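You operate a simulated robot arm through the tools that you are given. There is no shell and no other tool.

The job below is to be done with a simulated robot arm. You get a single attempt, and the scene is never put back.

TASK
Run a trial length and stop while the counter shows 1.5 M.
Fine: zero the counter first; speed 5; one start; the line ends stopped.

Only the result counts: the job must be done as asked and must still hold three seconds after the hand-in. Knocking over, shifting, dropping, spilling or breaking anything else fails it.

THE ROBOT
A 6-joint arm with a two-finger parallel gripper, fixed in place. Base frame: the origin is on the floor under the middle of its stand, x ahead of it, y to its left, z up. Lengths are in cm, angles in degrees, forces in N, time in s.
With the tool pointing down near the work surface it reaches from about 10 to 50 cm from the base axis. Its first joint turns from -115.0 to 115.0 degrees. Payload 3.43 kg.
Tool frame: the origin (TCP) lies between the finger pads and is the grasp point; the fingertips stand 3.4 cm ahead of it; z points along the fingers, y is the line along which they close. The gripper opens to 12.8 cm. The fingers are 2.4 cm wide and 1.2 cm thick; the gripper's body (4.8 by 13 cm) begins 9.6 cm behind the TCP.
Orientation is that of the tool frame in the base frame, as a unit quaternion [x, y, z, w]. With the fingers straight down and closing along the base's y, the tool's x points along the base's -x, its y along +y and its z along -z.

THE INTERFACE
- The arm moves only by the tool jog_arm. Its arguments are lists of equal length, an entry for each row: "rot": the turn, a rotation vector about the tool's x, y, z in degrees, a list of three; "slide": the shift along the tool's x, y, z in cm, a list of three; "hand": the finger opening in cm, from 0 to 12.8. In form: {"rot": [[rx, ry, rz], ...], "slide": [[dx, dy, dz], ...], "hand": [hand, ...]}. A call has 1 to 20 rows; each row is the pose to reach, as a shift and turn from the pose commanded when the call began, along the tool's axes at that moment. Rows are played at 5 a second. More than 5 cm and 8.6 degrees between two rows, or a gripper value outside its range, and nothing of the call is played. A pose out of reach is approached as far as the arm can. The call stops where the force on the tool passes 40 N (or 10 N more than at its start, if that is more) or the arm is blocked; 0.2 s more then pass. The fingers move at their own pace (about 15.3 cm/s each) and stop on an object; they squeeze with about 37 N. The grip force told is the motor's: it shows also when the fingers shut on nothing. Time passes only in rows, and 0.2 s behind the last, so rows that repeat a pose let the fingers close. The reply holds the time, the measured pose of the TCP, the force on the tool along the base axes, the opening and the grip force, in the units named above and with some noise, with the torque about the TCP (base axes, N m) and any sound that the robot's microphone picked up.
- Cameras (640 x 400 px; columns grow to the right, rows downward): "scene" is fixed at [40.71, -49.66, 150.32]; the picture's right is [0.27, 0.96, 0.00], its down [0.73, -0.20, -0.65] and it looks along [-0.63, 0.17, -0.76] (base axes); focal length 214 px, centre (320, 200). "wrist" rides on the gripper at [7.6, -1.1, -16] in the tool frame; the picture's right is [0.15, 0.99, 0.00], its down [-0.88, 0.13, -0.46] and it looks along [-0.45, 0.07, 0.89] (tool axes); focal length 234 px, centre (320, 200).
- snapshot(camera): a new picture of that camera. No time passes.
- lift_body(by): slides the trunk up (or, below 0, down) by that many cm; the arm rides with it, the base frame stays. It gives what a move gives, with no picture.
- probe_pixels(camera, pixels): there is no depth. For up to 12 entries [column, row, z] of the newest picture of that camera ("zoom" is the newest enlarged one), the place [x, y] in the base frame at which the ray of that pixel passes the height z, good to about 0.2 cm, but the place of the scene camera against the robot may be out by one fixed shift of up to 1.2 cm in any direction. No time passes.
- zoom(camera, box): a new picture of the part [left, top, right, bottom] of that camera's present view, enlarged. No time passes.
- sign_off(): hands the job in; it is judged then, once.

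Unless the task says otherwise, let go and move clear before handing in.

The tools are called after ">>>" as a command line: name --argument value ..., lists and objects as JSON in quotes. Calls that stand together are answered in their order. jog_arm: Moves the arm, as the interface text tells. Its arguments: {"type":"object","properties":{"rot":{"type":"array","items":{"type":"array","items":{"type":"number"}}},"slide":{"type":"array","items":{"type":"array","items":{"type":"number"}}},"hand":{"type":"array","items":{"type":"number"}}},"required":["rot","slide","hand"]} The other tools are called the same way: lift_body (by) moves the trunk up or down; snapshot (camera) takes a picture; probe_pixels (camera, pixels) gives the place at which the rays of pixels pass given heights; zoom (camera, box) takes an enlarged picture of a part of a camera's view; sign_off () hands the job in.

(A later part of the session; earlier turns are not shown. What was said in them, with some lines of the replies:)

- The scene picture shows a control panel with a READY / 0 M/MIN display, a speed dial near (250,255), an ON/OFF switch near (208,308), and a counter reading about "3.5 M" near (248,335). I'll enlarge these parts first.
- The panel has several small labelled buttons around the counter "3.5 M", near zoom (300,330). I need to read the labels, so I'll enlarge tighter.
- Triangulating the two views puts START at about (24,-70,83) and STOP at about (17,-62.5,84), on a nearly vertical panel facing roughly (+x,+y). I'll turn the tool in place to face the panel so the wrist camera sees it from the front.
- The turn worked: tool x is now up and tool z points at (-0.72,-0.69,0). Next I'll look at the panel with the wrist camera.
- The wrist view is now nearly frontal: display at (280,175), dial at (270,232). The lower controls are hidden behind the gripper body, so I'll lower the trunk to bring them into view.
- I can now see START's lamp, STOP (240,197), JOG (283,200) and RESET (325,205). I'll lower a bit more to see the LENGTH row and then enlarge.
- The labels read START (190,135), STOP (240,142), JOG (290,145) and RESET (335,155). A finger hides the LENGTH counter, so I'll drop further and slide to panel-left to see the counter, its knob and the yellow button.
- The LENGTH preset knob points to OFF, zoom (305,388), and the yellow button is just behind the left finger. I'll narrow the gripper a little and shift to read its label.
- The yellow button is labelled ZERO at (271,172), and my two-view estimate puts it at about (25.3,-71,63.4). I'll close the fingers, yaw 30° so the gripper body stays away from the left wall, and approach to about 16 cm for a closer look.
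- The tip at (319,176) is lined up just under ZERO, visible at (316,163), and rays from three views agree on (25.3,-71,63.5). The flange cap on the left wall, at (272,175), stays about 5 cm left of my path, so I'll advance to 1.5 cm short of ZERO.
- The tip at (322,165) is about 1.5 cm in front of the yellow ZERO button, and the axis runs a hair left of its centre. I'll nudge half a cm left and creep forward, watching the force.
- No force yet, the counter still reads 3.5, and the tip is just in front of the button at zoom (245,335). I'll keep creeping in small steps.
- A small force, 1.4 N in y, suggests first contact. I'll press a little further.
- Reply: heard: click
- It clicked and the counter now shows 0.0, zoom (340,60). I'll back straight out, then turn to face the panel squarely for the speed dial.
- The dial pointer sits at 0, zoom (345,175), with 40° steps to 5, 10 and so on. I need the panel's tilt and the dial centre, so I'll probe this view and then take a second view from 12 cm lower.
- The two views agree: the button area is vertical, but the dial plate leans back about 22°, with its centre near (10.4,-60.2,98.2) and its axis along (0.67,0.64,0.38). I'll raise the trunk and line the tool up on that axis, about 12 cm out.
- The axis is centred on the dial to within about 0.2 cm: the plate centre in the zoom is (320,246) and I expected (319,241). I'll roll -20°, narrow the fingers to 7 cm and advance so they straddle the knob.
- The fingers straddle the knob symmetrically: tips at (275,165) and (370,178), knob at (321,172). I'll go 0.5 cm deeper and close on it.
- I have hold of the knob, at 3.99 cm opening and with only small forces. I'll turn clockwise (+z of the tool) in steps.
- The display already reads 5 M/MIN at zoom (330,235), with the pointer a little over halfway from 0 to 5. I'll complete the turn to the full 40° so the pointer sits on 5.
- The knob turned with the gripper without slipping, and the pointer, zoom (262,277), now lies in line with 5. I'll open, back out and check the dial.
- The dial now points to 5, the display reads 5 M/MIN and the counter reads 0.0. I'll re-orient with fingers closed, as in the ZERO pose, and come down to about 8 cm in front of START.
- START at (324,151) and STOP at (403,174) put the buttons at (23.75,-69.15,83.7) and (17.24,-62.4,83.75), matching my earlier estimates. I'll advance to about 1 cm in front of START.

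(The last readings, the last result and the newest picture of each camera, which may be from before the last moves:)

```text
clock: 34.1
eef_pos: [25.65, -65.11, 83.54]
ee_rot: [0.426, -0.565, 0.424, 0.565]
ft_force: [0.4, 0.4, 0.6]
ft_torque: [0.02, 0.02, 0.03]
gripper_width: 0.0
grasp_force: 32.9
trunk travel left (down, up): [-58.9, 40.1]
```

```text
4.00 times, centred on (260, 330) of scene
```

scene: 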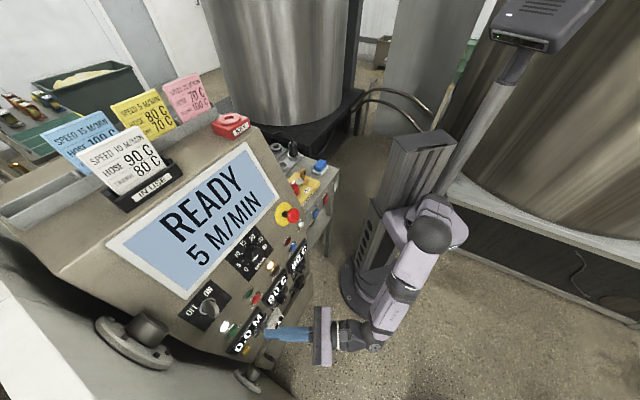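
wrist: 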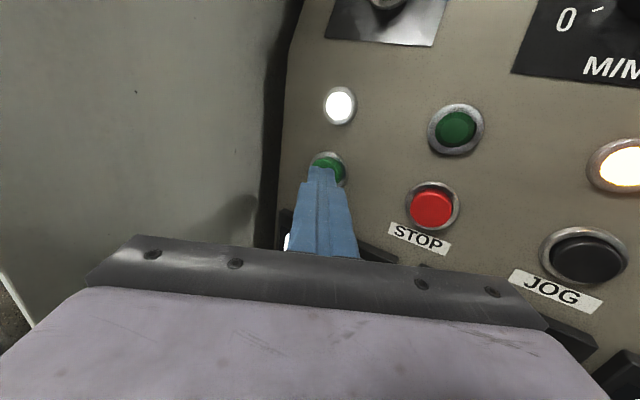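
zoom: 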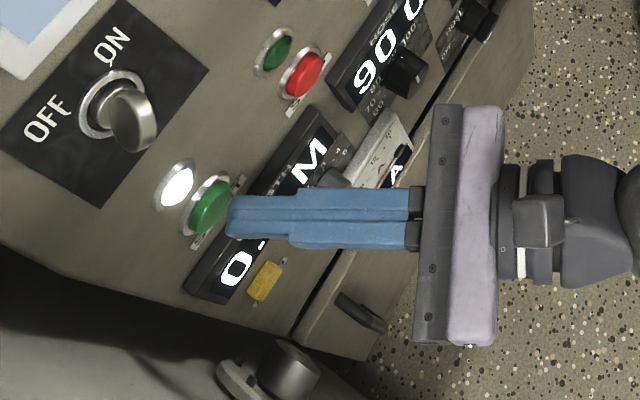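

The tip at (319,176) covers the lower half of START, with about 1 cm to go, and in the scene view it sits right in front of the green cap. I'll creep in and listen for the click.

>>> jog_arm --rot '[[0, 0, 0], [0, 0, 0], [0, 0, 0]]' --slide '[[0.1, 0, 0.6], [0.15, 0, 1.0], [0.15, 0, 1.2]]' --hand '[0, 0, 0]'

>>> zoom --camera "scene" --box '[200, 280, 320, 380]'

```text
clock: 34.9
eef_pos: [25.39, -66.14, 83.87]
ee_rot: [-0.425, 0.565, -0.425, -0.564]
ft_force: [0.4, 4.2, -0.2]
ft_torque: [-0.01, 0.04, -0.06]
gripper_width: 0.01
grasp_force: 32.6
trunk travel left (down, up): [-58.9, 40.1]
heard: click
```

```text
4.00 times, centred on (260, 330) of scene
```

zoom: 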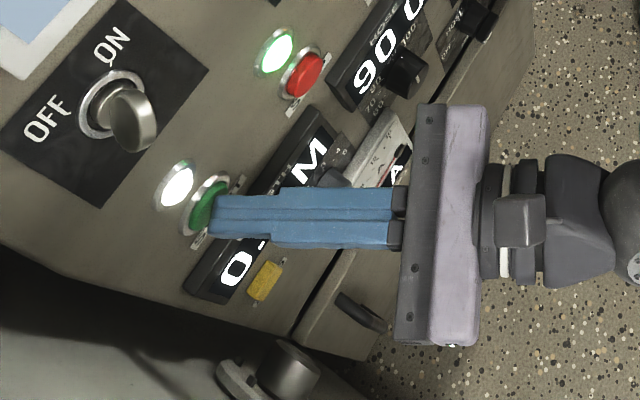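

Click heard, and the green run lamp is lit at zoom (275,52), so the line has started. I'll move straight to about 1 cm in front of STOP, then read the counter.

>>> jog_arm --rot '[[0, 0, 0], [0, 0, 0], [0, 0, 0], [0, 0, 0]]' --slide '[[0, 0, -3], [0, 3, -5], [0, 6, -6], [0, 8.1, -6]]' --hand '[0, 0, 0, 0]'

>>> snapshot --camera "wrist"

>>> zoom --camera "scene" --box '[200, 280, 320, 380]'

>>> snapshot --camera "scene"

```text
clock: 35.9
eef_pos: [19.14, -58.09, 84.03]
ee_rot: [0.424, -0.565, 0.426, 0.565]
ft_force: [0.1, -0.5, 0.2]
ft_torque: [0.0, -0.01, -0.01]
gripper_width: 0.02
grasp_force: 33.7
trunk travel left (down, up): [-58.9, 40.1]
```

```text
taken
```

wrist: 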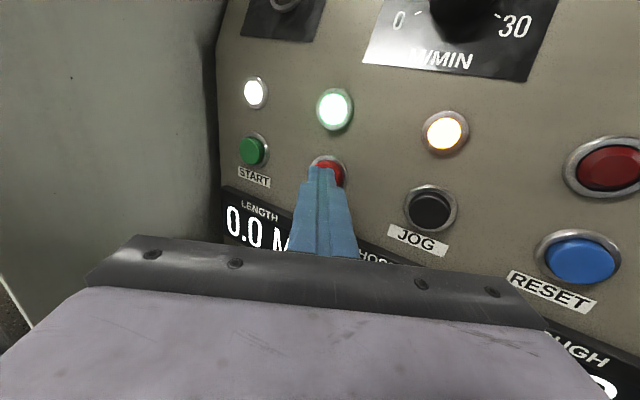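

```text
4.00 times, centred on (260, 330) of scene
```

zoom: 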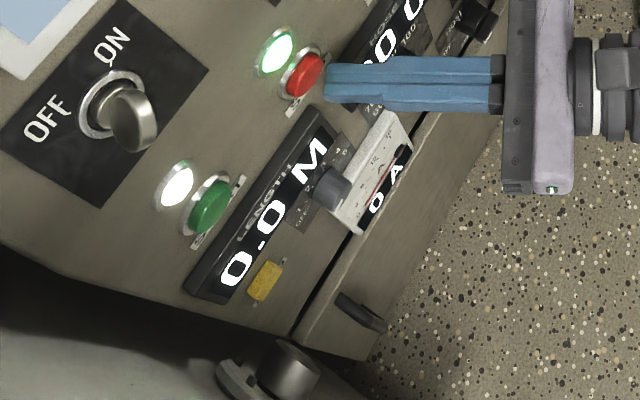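

```text
taken
```

scene: 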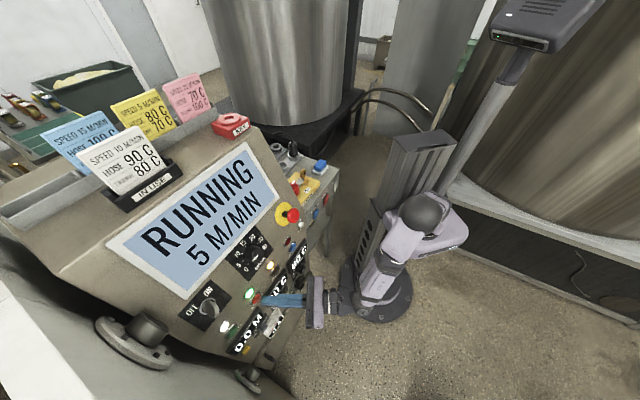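

The display says RUNNING at 5 M/MIN, the counter shows 0.0 at zoom (275,215), and the tip is about 0.9 cm from STOP. I'll edge 0.5 cm closer and let about 3 s pass.

>>> jog_arm --rot '[[0, 0, 0], [0, 0, 0], [0, 0, 0], [0, 0, 0], [0, 0, 0], [0, 0, 0], [0, 0, 0], [0, 0, 0], [0, 0, 0], [0, 0, 0], [0, 0, 0], [0, 0, 0], [0, 0, 0], [0, 0, 0]]' --slide '[[0, 0, 0.2], [0, 0, 0.5], [0, 0, 0.5], [0, 0, 0.5], [0, 0, 0.5], [0, 0, 0.5], [0, 0, 0.5], [0, 0, 0.5], [0, 0, 0.5], [0, 0, 0.5], [0, 0, 0.5], [0, 0, 0.5], [0, 0, 0.5], [0, 0, 0.5]]' --hand '[0, 0, 0, 0, 0, 0, 0, 0, 0, 0, 0, 0, 0, 0]'

>>> zoom --camera "scene" --box '[200, 280, 320, 380]'

>>> snapshot --camera "wrist"

```text
clock: 38.9
eef_pos: [19.19, -58.55, 83.92]
ee_rot: [0.426, -0.565, 0.426, 0.565]
ft_force: [-0.4, -0.2, 0.3]
ft_torque: [0.0, -0.05, -0.05]
gripper_width: 0.01
grasp_force: 33.0
trunk travel left (down, up): [-58.9, 40.1]
```

```text
4.00 times, centred on (260, 330) of scene
```

zoom: 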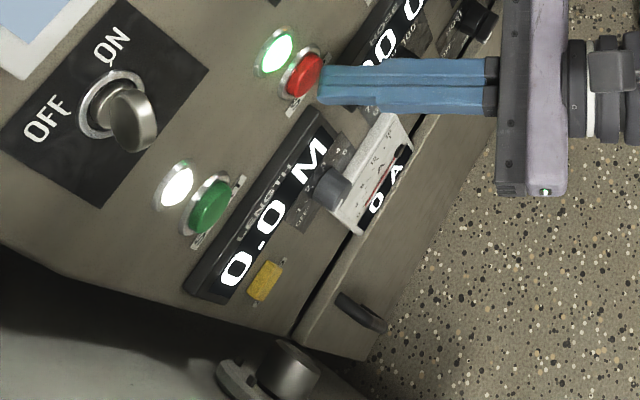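

```text
taken
```

wrist: 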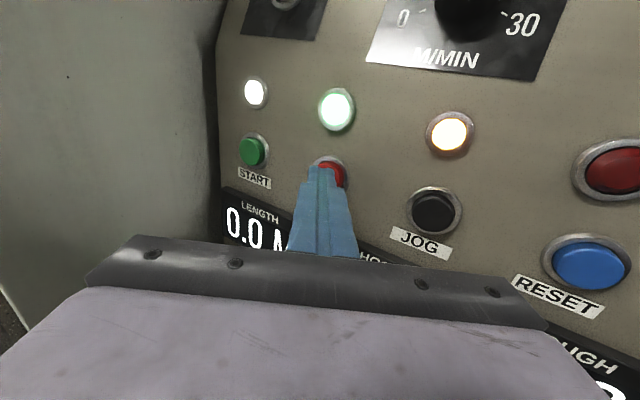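

Still 0.0 about 4 s after start, although the run lamp is lit; the counter may step coarsely or lag. I'll check again in roughly 1 s steps.

>>> jog_arm --rot '[[0, 0, 0], [0, 0, 0], [0, 0, 0], [0, 0, 0]]' --slide '[[0, 0, 0], [0, 0, 0], [0, 0, 0], [0, 0, 0]]' --hand '[0, 0, 0, 0]'

>>> zoom --camera "scene" --box '[200, 280, 320, 380]'

>>> zoom --camera "scene" --box '[100, 130, 340, 300]'

```text
clock: 39.9
eef_pos: [19.05, -58.51, 83.96]
ee_rot: [-0.425, 0.565, -0.426, -0.565]
ft_force: [0.8, -0.1, 0.4]
ft_torque: [0.02, 0.0, -0.01]
gripper_width: 0.01
grasp_force: 32.7
trunk travel left (down, up): [-58.9, 40.1]
```

```text
4.00 times, centred on (260, 330) of scene
```

zoom: 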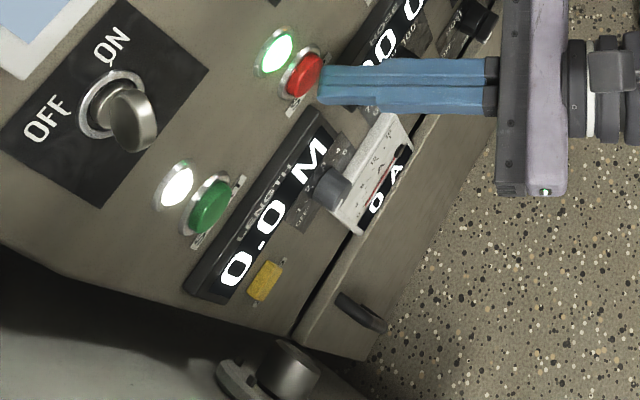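

```text
2.35 times, centred on (220, 215) of scene
```

zoom: 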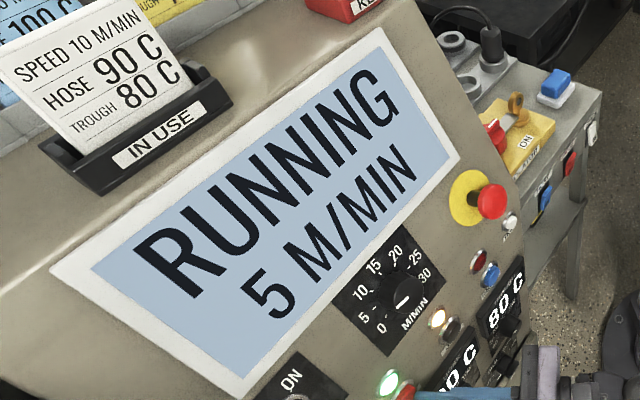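

Running 5 s now and still 0.0; if the counter steps by 0.5 M the first change comes at about 6 s. I'll wait another second.

>>> jog_arm --rot '[[0, 0, 0], [0, 0, 0], [0, 0, 0], [0, 0, 0]]' --slide '[[0, 0, 0], [0, 0, 0], [0, 0, 0], [0, 0, 0]]' --hand '[0, 0, 0, 0]'

>>> zoom --camera "scene" --box '[200, 280, 320, 380]'

```text
clock: 40.9
eef_pos: [19.11, -58.57, 84.04]
ee_rot: [-0.425, 0.565, -0.425, -0.565]
ft_force: [-0.6, -0.3, 0.0]
ft_torque: [-0.02, -0.03, 0.01]
gripper_width: 0.02
grasp_force: 33.0
trunk travel left (down, up): [-58.9, 40.1]
```

```text
4.00 times, centred on (260, 330) of scene
```

zoom: 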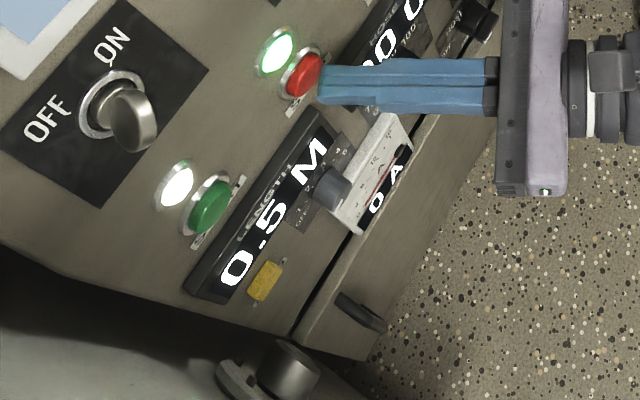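

The counter jumped to 0.5 between clock 39.9 and 40.9, so it steps 0.5 M every 6 s and 1.5 should show from about 52.7 to 58.7. I'll wait in two longer stretches.

>>> jog_arm --rot '[[0, 0, 0], [0, 0, 0], [0, 0, 0], [0, 0, 0], [0, 0, 0], [0, 0, 0], [0, 0, 0], [0, 0, 0], [0, 0, 0], [0, 0, 0], [0, 0, 0], [0, 0, 0], [0, 0, 0], [0, 0, 0], [0, 0, 0], [0, 0, 0], [0, 0, 0], [0, 0, 0], [0, 0, 0], [0, 0, 0]]' --slide '[[0, 0, 0], [0, 0, 0], [0, 0, 0], [0, 0, 0], [0, 0, 0], [0, 0, 0], [0, 0, 0], [0, 0, 0], [0, 0, 0], [0, 0, 0], [0, 0, 0], [0, 0, 0], [0, 0, 0], [0, 0, 0], [0, 0, 0], [0, 0, 0], [0, 0, 0], [0, 0, 0], [0, 0, 0], [0, 0, 0]]' --hand '[0, 0, 0, 0, 0, 0, 0, 0, 0, 0, 0, 0, 0, 0, 0, 0, 0, 0, 0, 0]'

>>> zoom --camera "scene" --box '[200, 280, 320, 380]'

```text
clock: 45.1
eef_pos: [19.14, -58.48, 83.94]
ee_rot: [-0.425, 0.565, -0.426, -0.565]
ft_force: [0.2, -0.1, 0.2]
ft_torque: [0.0, -0.02, 0.0]
gripper_width: 0.0
grasp_force: 32.9
trunk travel left (down, up): [-58.9, 40.1]
```

```text
4.00 times, centred on (260, 330) of scene
```

zoom: 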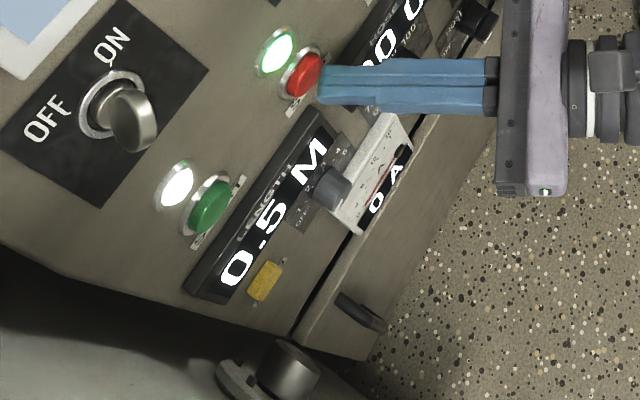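

The counter still shows 0.5 at clock 45.1, as predicted. I'll wait another stretch.

>>> jog_arm --rot '[[0, 0, 0], [0, 0, 0], [0, 0, 0], [0, 0, 0], [0, 0, 0], [0, 0, 0], [0, 0, 0], [0, 0, 0], [0, 0, 0], [0, 0, 0], [0, 0, 0], [0, 0, 0], [0, 0, 0], [0, 0, 0], [0, 0, 0], [0, 0, 0], [0, 0, 0], [0, 0, 0], [0, 0, 0], [0, 0, 0]]' --slide '[[0, 0, 0], [0, 0, 0], [0, 0, 0], [0, 0, 0], [0, 0, 0], [0, 0, 0], [0, 0, 0], [0, 0, 0], [0, 0, 0], [0, 0, 0], [0, 0, 0], [0, 0, 0], [0, 0, 0], [0, 0, 0], [0, 0, 0], [0, 0, 0], [0, 0, 0], [0, 0, 0], [0, 0, 0], [0, 0, 0]]' --hand '[0, 0, 0, 0, 0, 0, 0, 0, 0, 0, 0, 0, 0, 0, 0, 0, 0, 0, 0, 0]'

>>> zoom --camera "scene" --box '[200, 280, 320, 380]'

```text
clock: 49.3
eef_pos: [19.19, -58.58, 83.91]
ee_rot: [0.425, -0.565, 0.425, 0.565]
ft_force: [-0.1, -0.1, 0.5]
ft_torque: [0.01, 0.0, 0.0]
gripper_width: 0.02
grasp_force: 33.1
trunk travel left (down, up): [-58.9, 40.1]
```

```text
4.00 times, centred on (260, 330) of scene
```

zoom: 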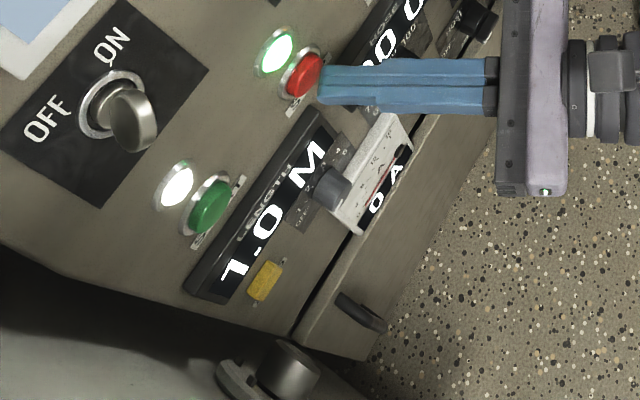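

It reads 1.0 at clock 49.3, and 1.5 is due around 52.7. I'll wait until about 53.1 and read it again.

>>> jog_arm --rot '[[0, 0, 0], [0, 0, 0], [0, 0, 0], [0, 0, 0], [0, 0, 0], [0, 0, 0], [0, 0, 0], [0, 0, 0], [0, 0, 0], [0, 0, 0], [0, 0, 0], [0, 0, 0], [0, 0, 0], [0, 0, 0], [0, 0, 0], [0, 0, 0], [0, 0, 0], [0, 0, 0]]' --slide '[[0, 0, 0], [0, 0, 0], [0, 0, 0], [0, 0, 0], [0, 0, 0], [0, 0, 0], [0, 0, 0], [0, 0, 0], [0, 0, 0], [0, 0, 0], [0, 0, 0], [0, 0, 0], [0, 0, 0], [0, 0, 0], [0, 0, 0], [0, 0, 0], [0, 0, 0], [0, 0, 0]]' --hand '[0, 0, 0, 0, 0, 0, 0, 0, 0, 0, 0, 0, 0, 0, 0, 0, 0, 0]'

>>> zoom --camera "scene" --box '[200, 280, 320, 380]'

```text
clock: 53.1
eef_pos: [19.1, -58.63, 83.96]
ee_rot: [0.425, -0.565, 0.425, 0.565]
ft_force: [-0.4, -0.9, -0.2]
ft_torque: [0.01, -0.01, 0.01]
gripper_width: 0.01
grasp_force: 33.1
trunk travel left (down, up): [-58.9, 40.1]
```

```text
4.00 times, centred on (260, 330) of scene
```

zoom: 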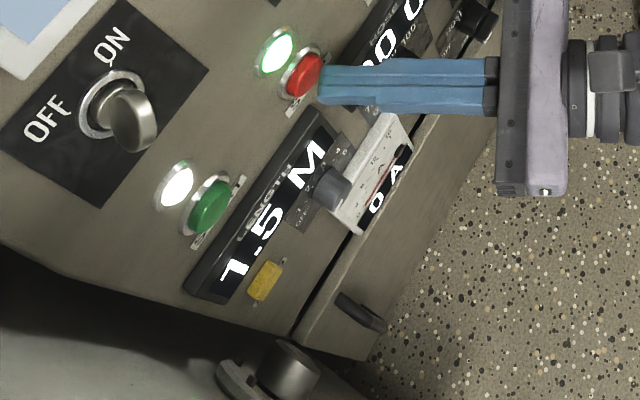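

The counter shows 1.5 M at zoom (270,215), so I press STOP now in short steps.

>>> jog_arm --rot '[[0, 0, 0], [0, 0, 0], [0, 0, 0]]' --slide '[[0, 0, 0.4], [0, 0, 0.75], [0, 0, 0.95]]' --hand '[0, 0, 0]'

>>> zoom --camera "scene" --box '[200, 280, 320, 380]'

>>> zoom --camera "scene" --box '[100, 130, 340, 300]'

```text
clock: 53.9
eef_pos: [18.85, -59.5, 83.92]
ee_rot: [0.426, -0.565, 0.425, 0.565]
ft_force: [0.7, 3.8, 0.1]
ft_torque: [0.02, -0.03, -0.03]
gripper_width: 0.02
grasp_force: 33.6
trunk travel left (down, up): [-58.9, 40.1]
heard: click
```

```text
4.00 times, centred on (260, 330) of scene
```

zoom: 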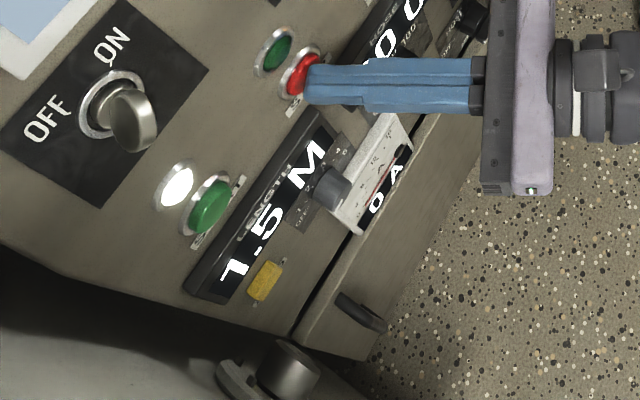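

```text
2.35 times, centred on (220, 215) of scene
```

zoom: 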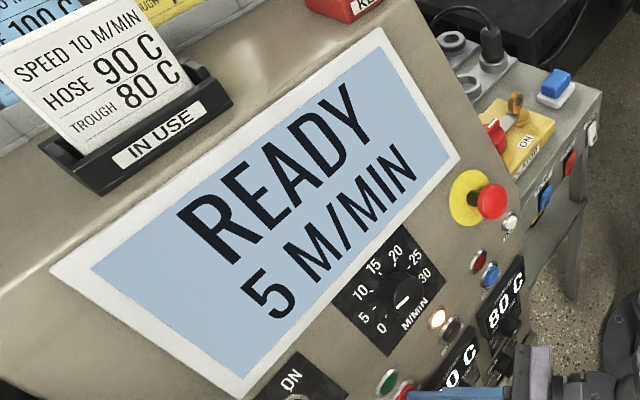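

The line stopped: a click was heard, the run lamp is dark at zoom (275,52), the display is back to READY and the counter holds 1.5 M. I'll back straight off the button and clear of the panel, then check again.

>>> jog_arm --rot '[[0, 0, 0], [0, 0, 0], [0, 0, 0], [0, 0, 0], [0, 0, 0], [0, 0, 0], [0, 0, 0], [0, 0, 0], [0, 0, 0], [0, 0, 0]]' --slide '[[0, 0, -1], [0, 0, -4], [0, 0, -8], [0, 0, -12], [0, 0, -16], [0, 0, -16], [0, 0, -16], [0, 0, -16], [0, 0, -16], [0, 0, -16]]' --hand '[0, 0, 0, 0, 0, 0, 0, 0, 0, 0]'

>>> zoom --camera "scene" --box '[200, 280, 320, 380]'

>>> snapshot --camera "scene"

>>> snapshot --camera "wrist"

```text
clock: 56.1
eef_pos: [23.48, -43.99, 83.71]
ee_rot: [-0.425, 0.565, -0.425, -0.565]
ft_force: [0.0, 0.1, -0.5]
ft_torque: [-0.03, 0.02, -0.01]
gripper_width: 0.0
grasp_force: 32.6
trunk travel left (down, up): [-58.9, 40.1]
```

```text
4.00 times, centred on (260, 330) of scene
```

zoom: 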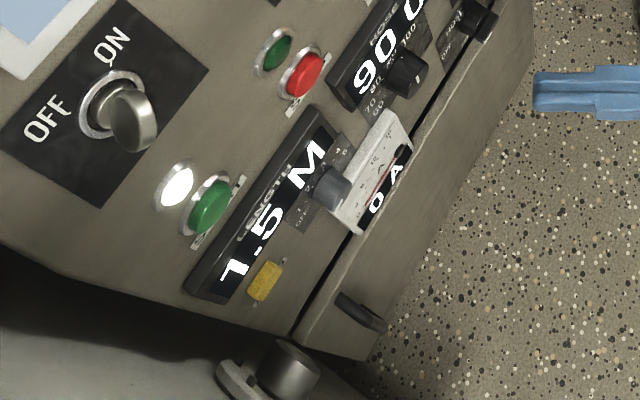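

```text
taken
```

scene: 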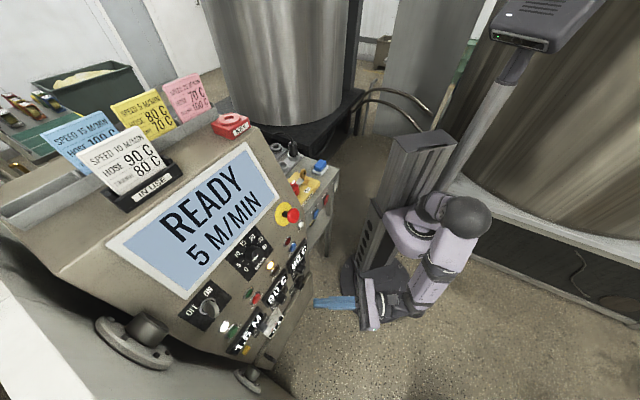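

```text
taken
```

wrist: 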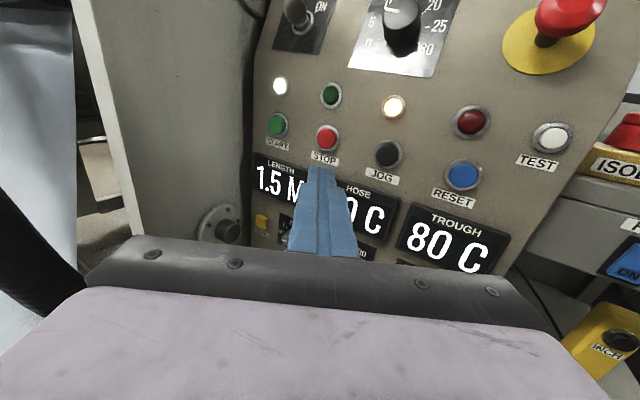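

Two seconds after the stop, the counter still shows 1.5 M, the display reads READY with 5 M/MIN set, and the run lamp is dark. The arm is clear and nothing else has moved, so I'm handing in.

>>> sign_off

```text
The job is handed in.
```

The trial length is done: the line is stopped and the counter was holding at 1.5 M at my last check, about two seconds after the stop.

- **Zero:** I pressed ZERO first, and the counter went from 3.5 to 0.0.
- **Speed:** I turned the dial from 0 to 5, and the display showed 5 M/MIN.
- **Start:** I pressed START once, and the display changed to RUNNING.
- **Stop:** The counter moves in 0.5 M steps, about 6 s apart at this speed. I pressed STOP within about a second of seeing 1.5 M. The display went back to READY and the green run lamp went out.

I touched only ZERO, the speed dial, START and STOP, and nothing else was knocked or shifted. I moved the arm clear of the panel before handing in.
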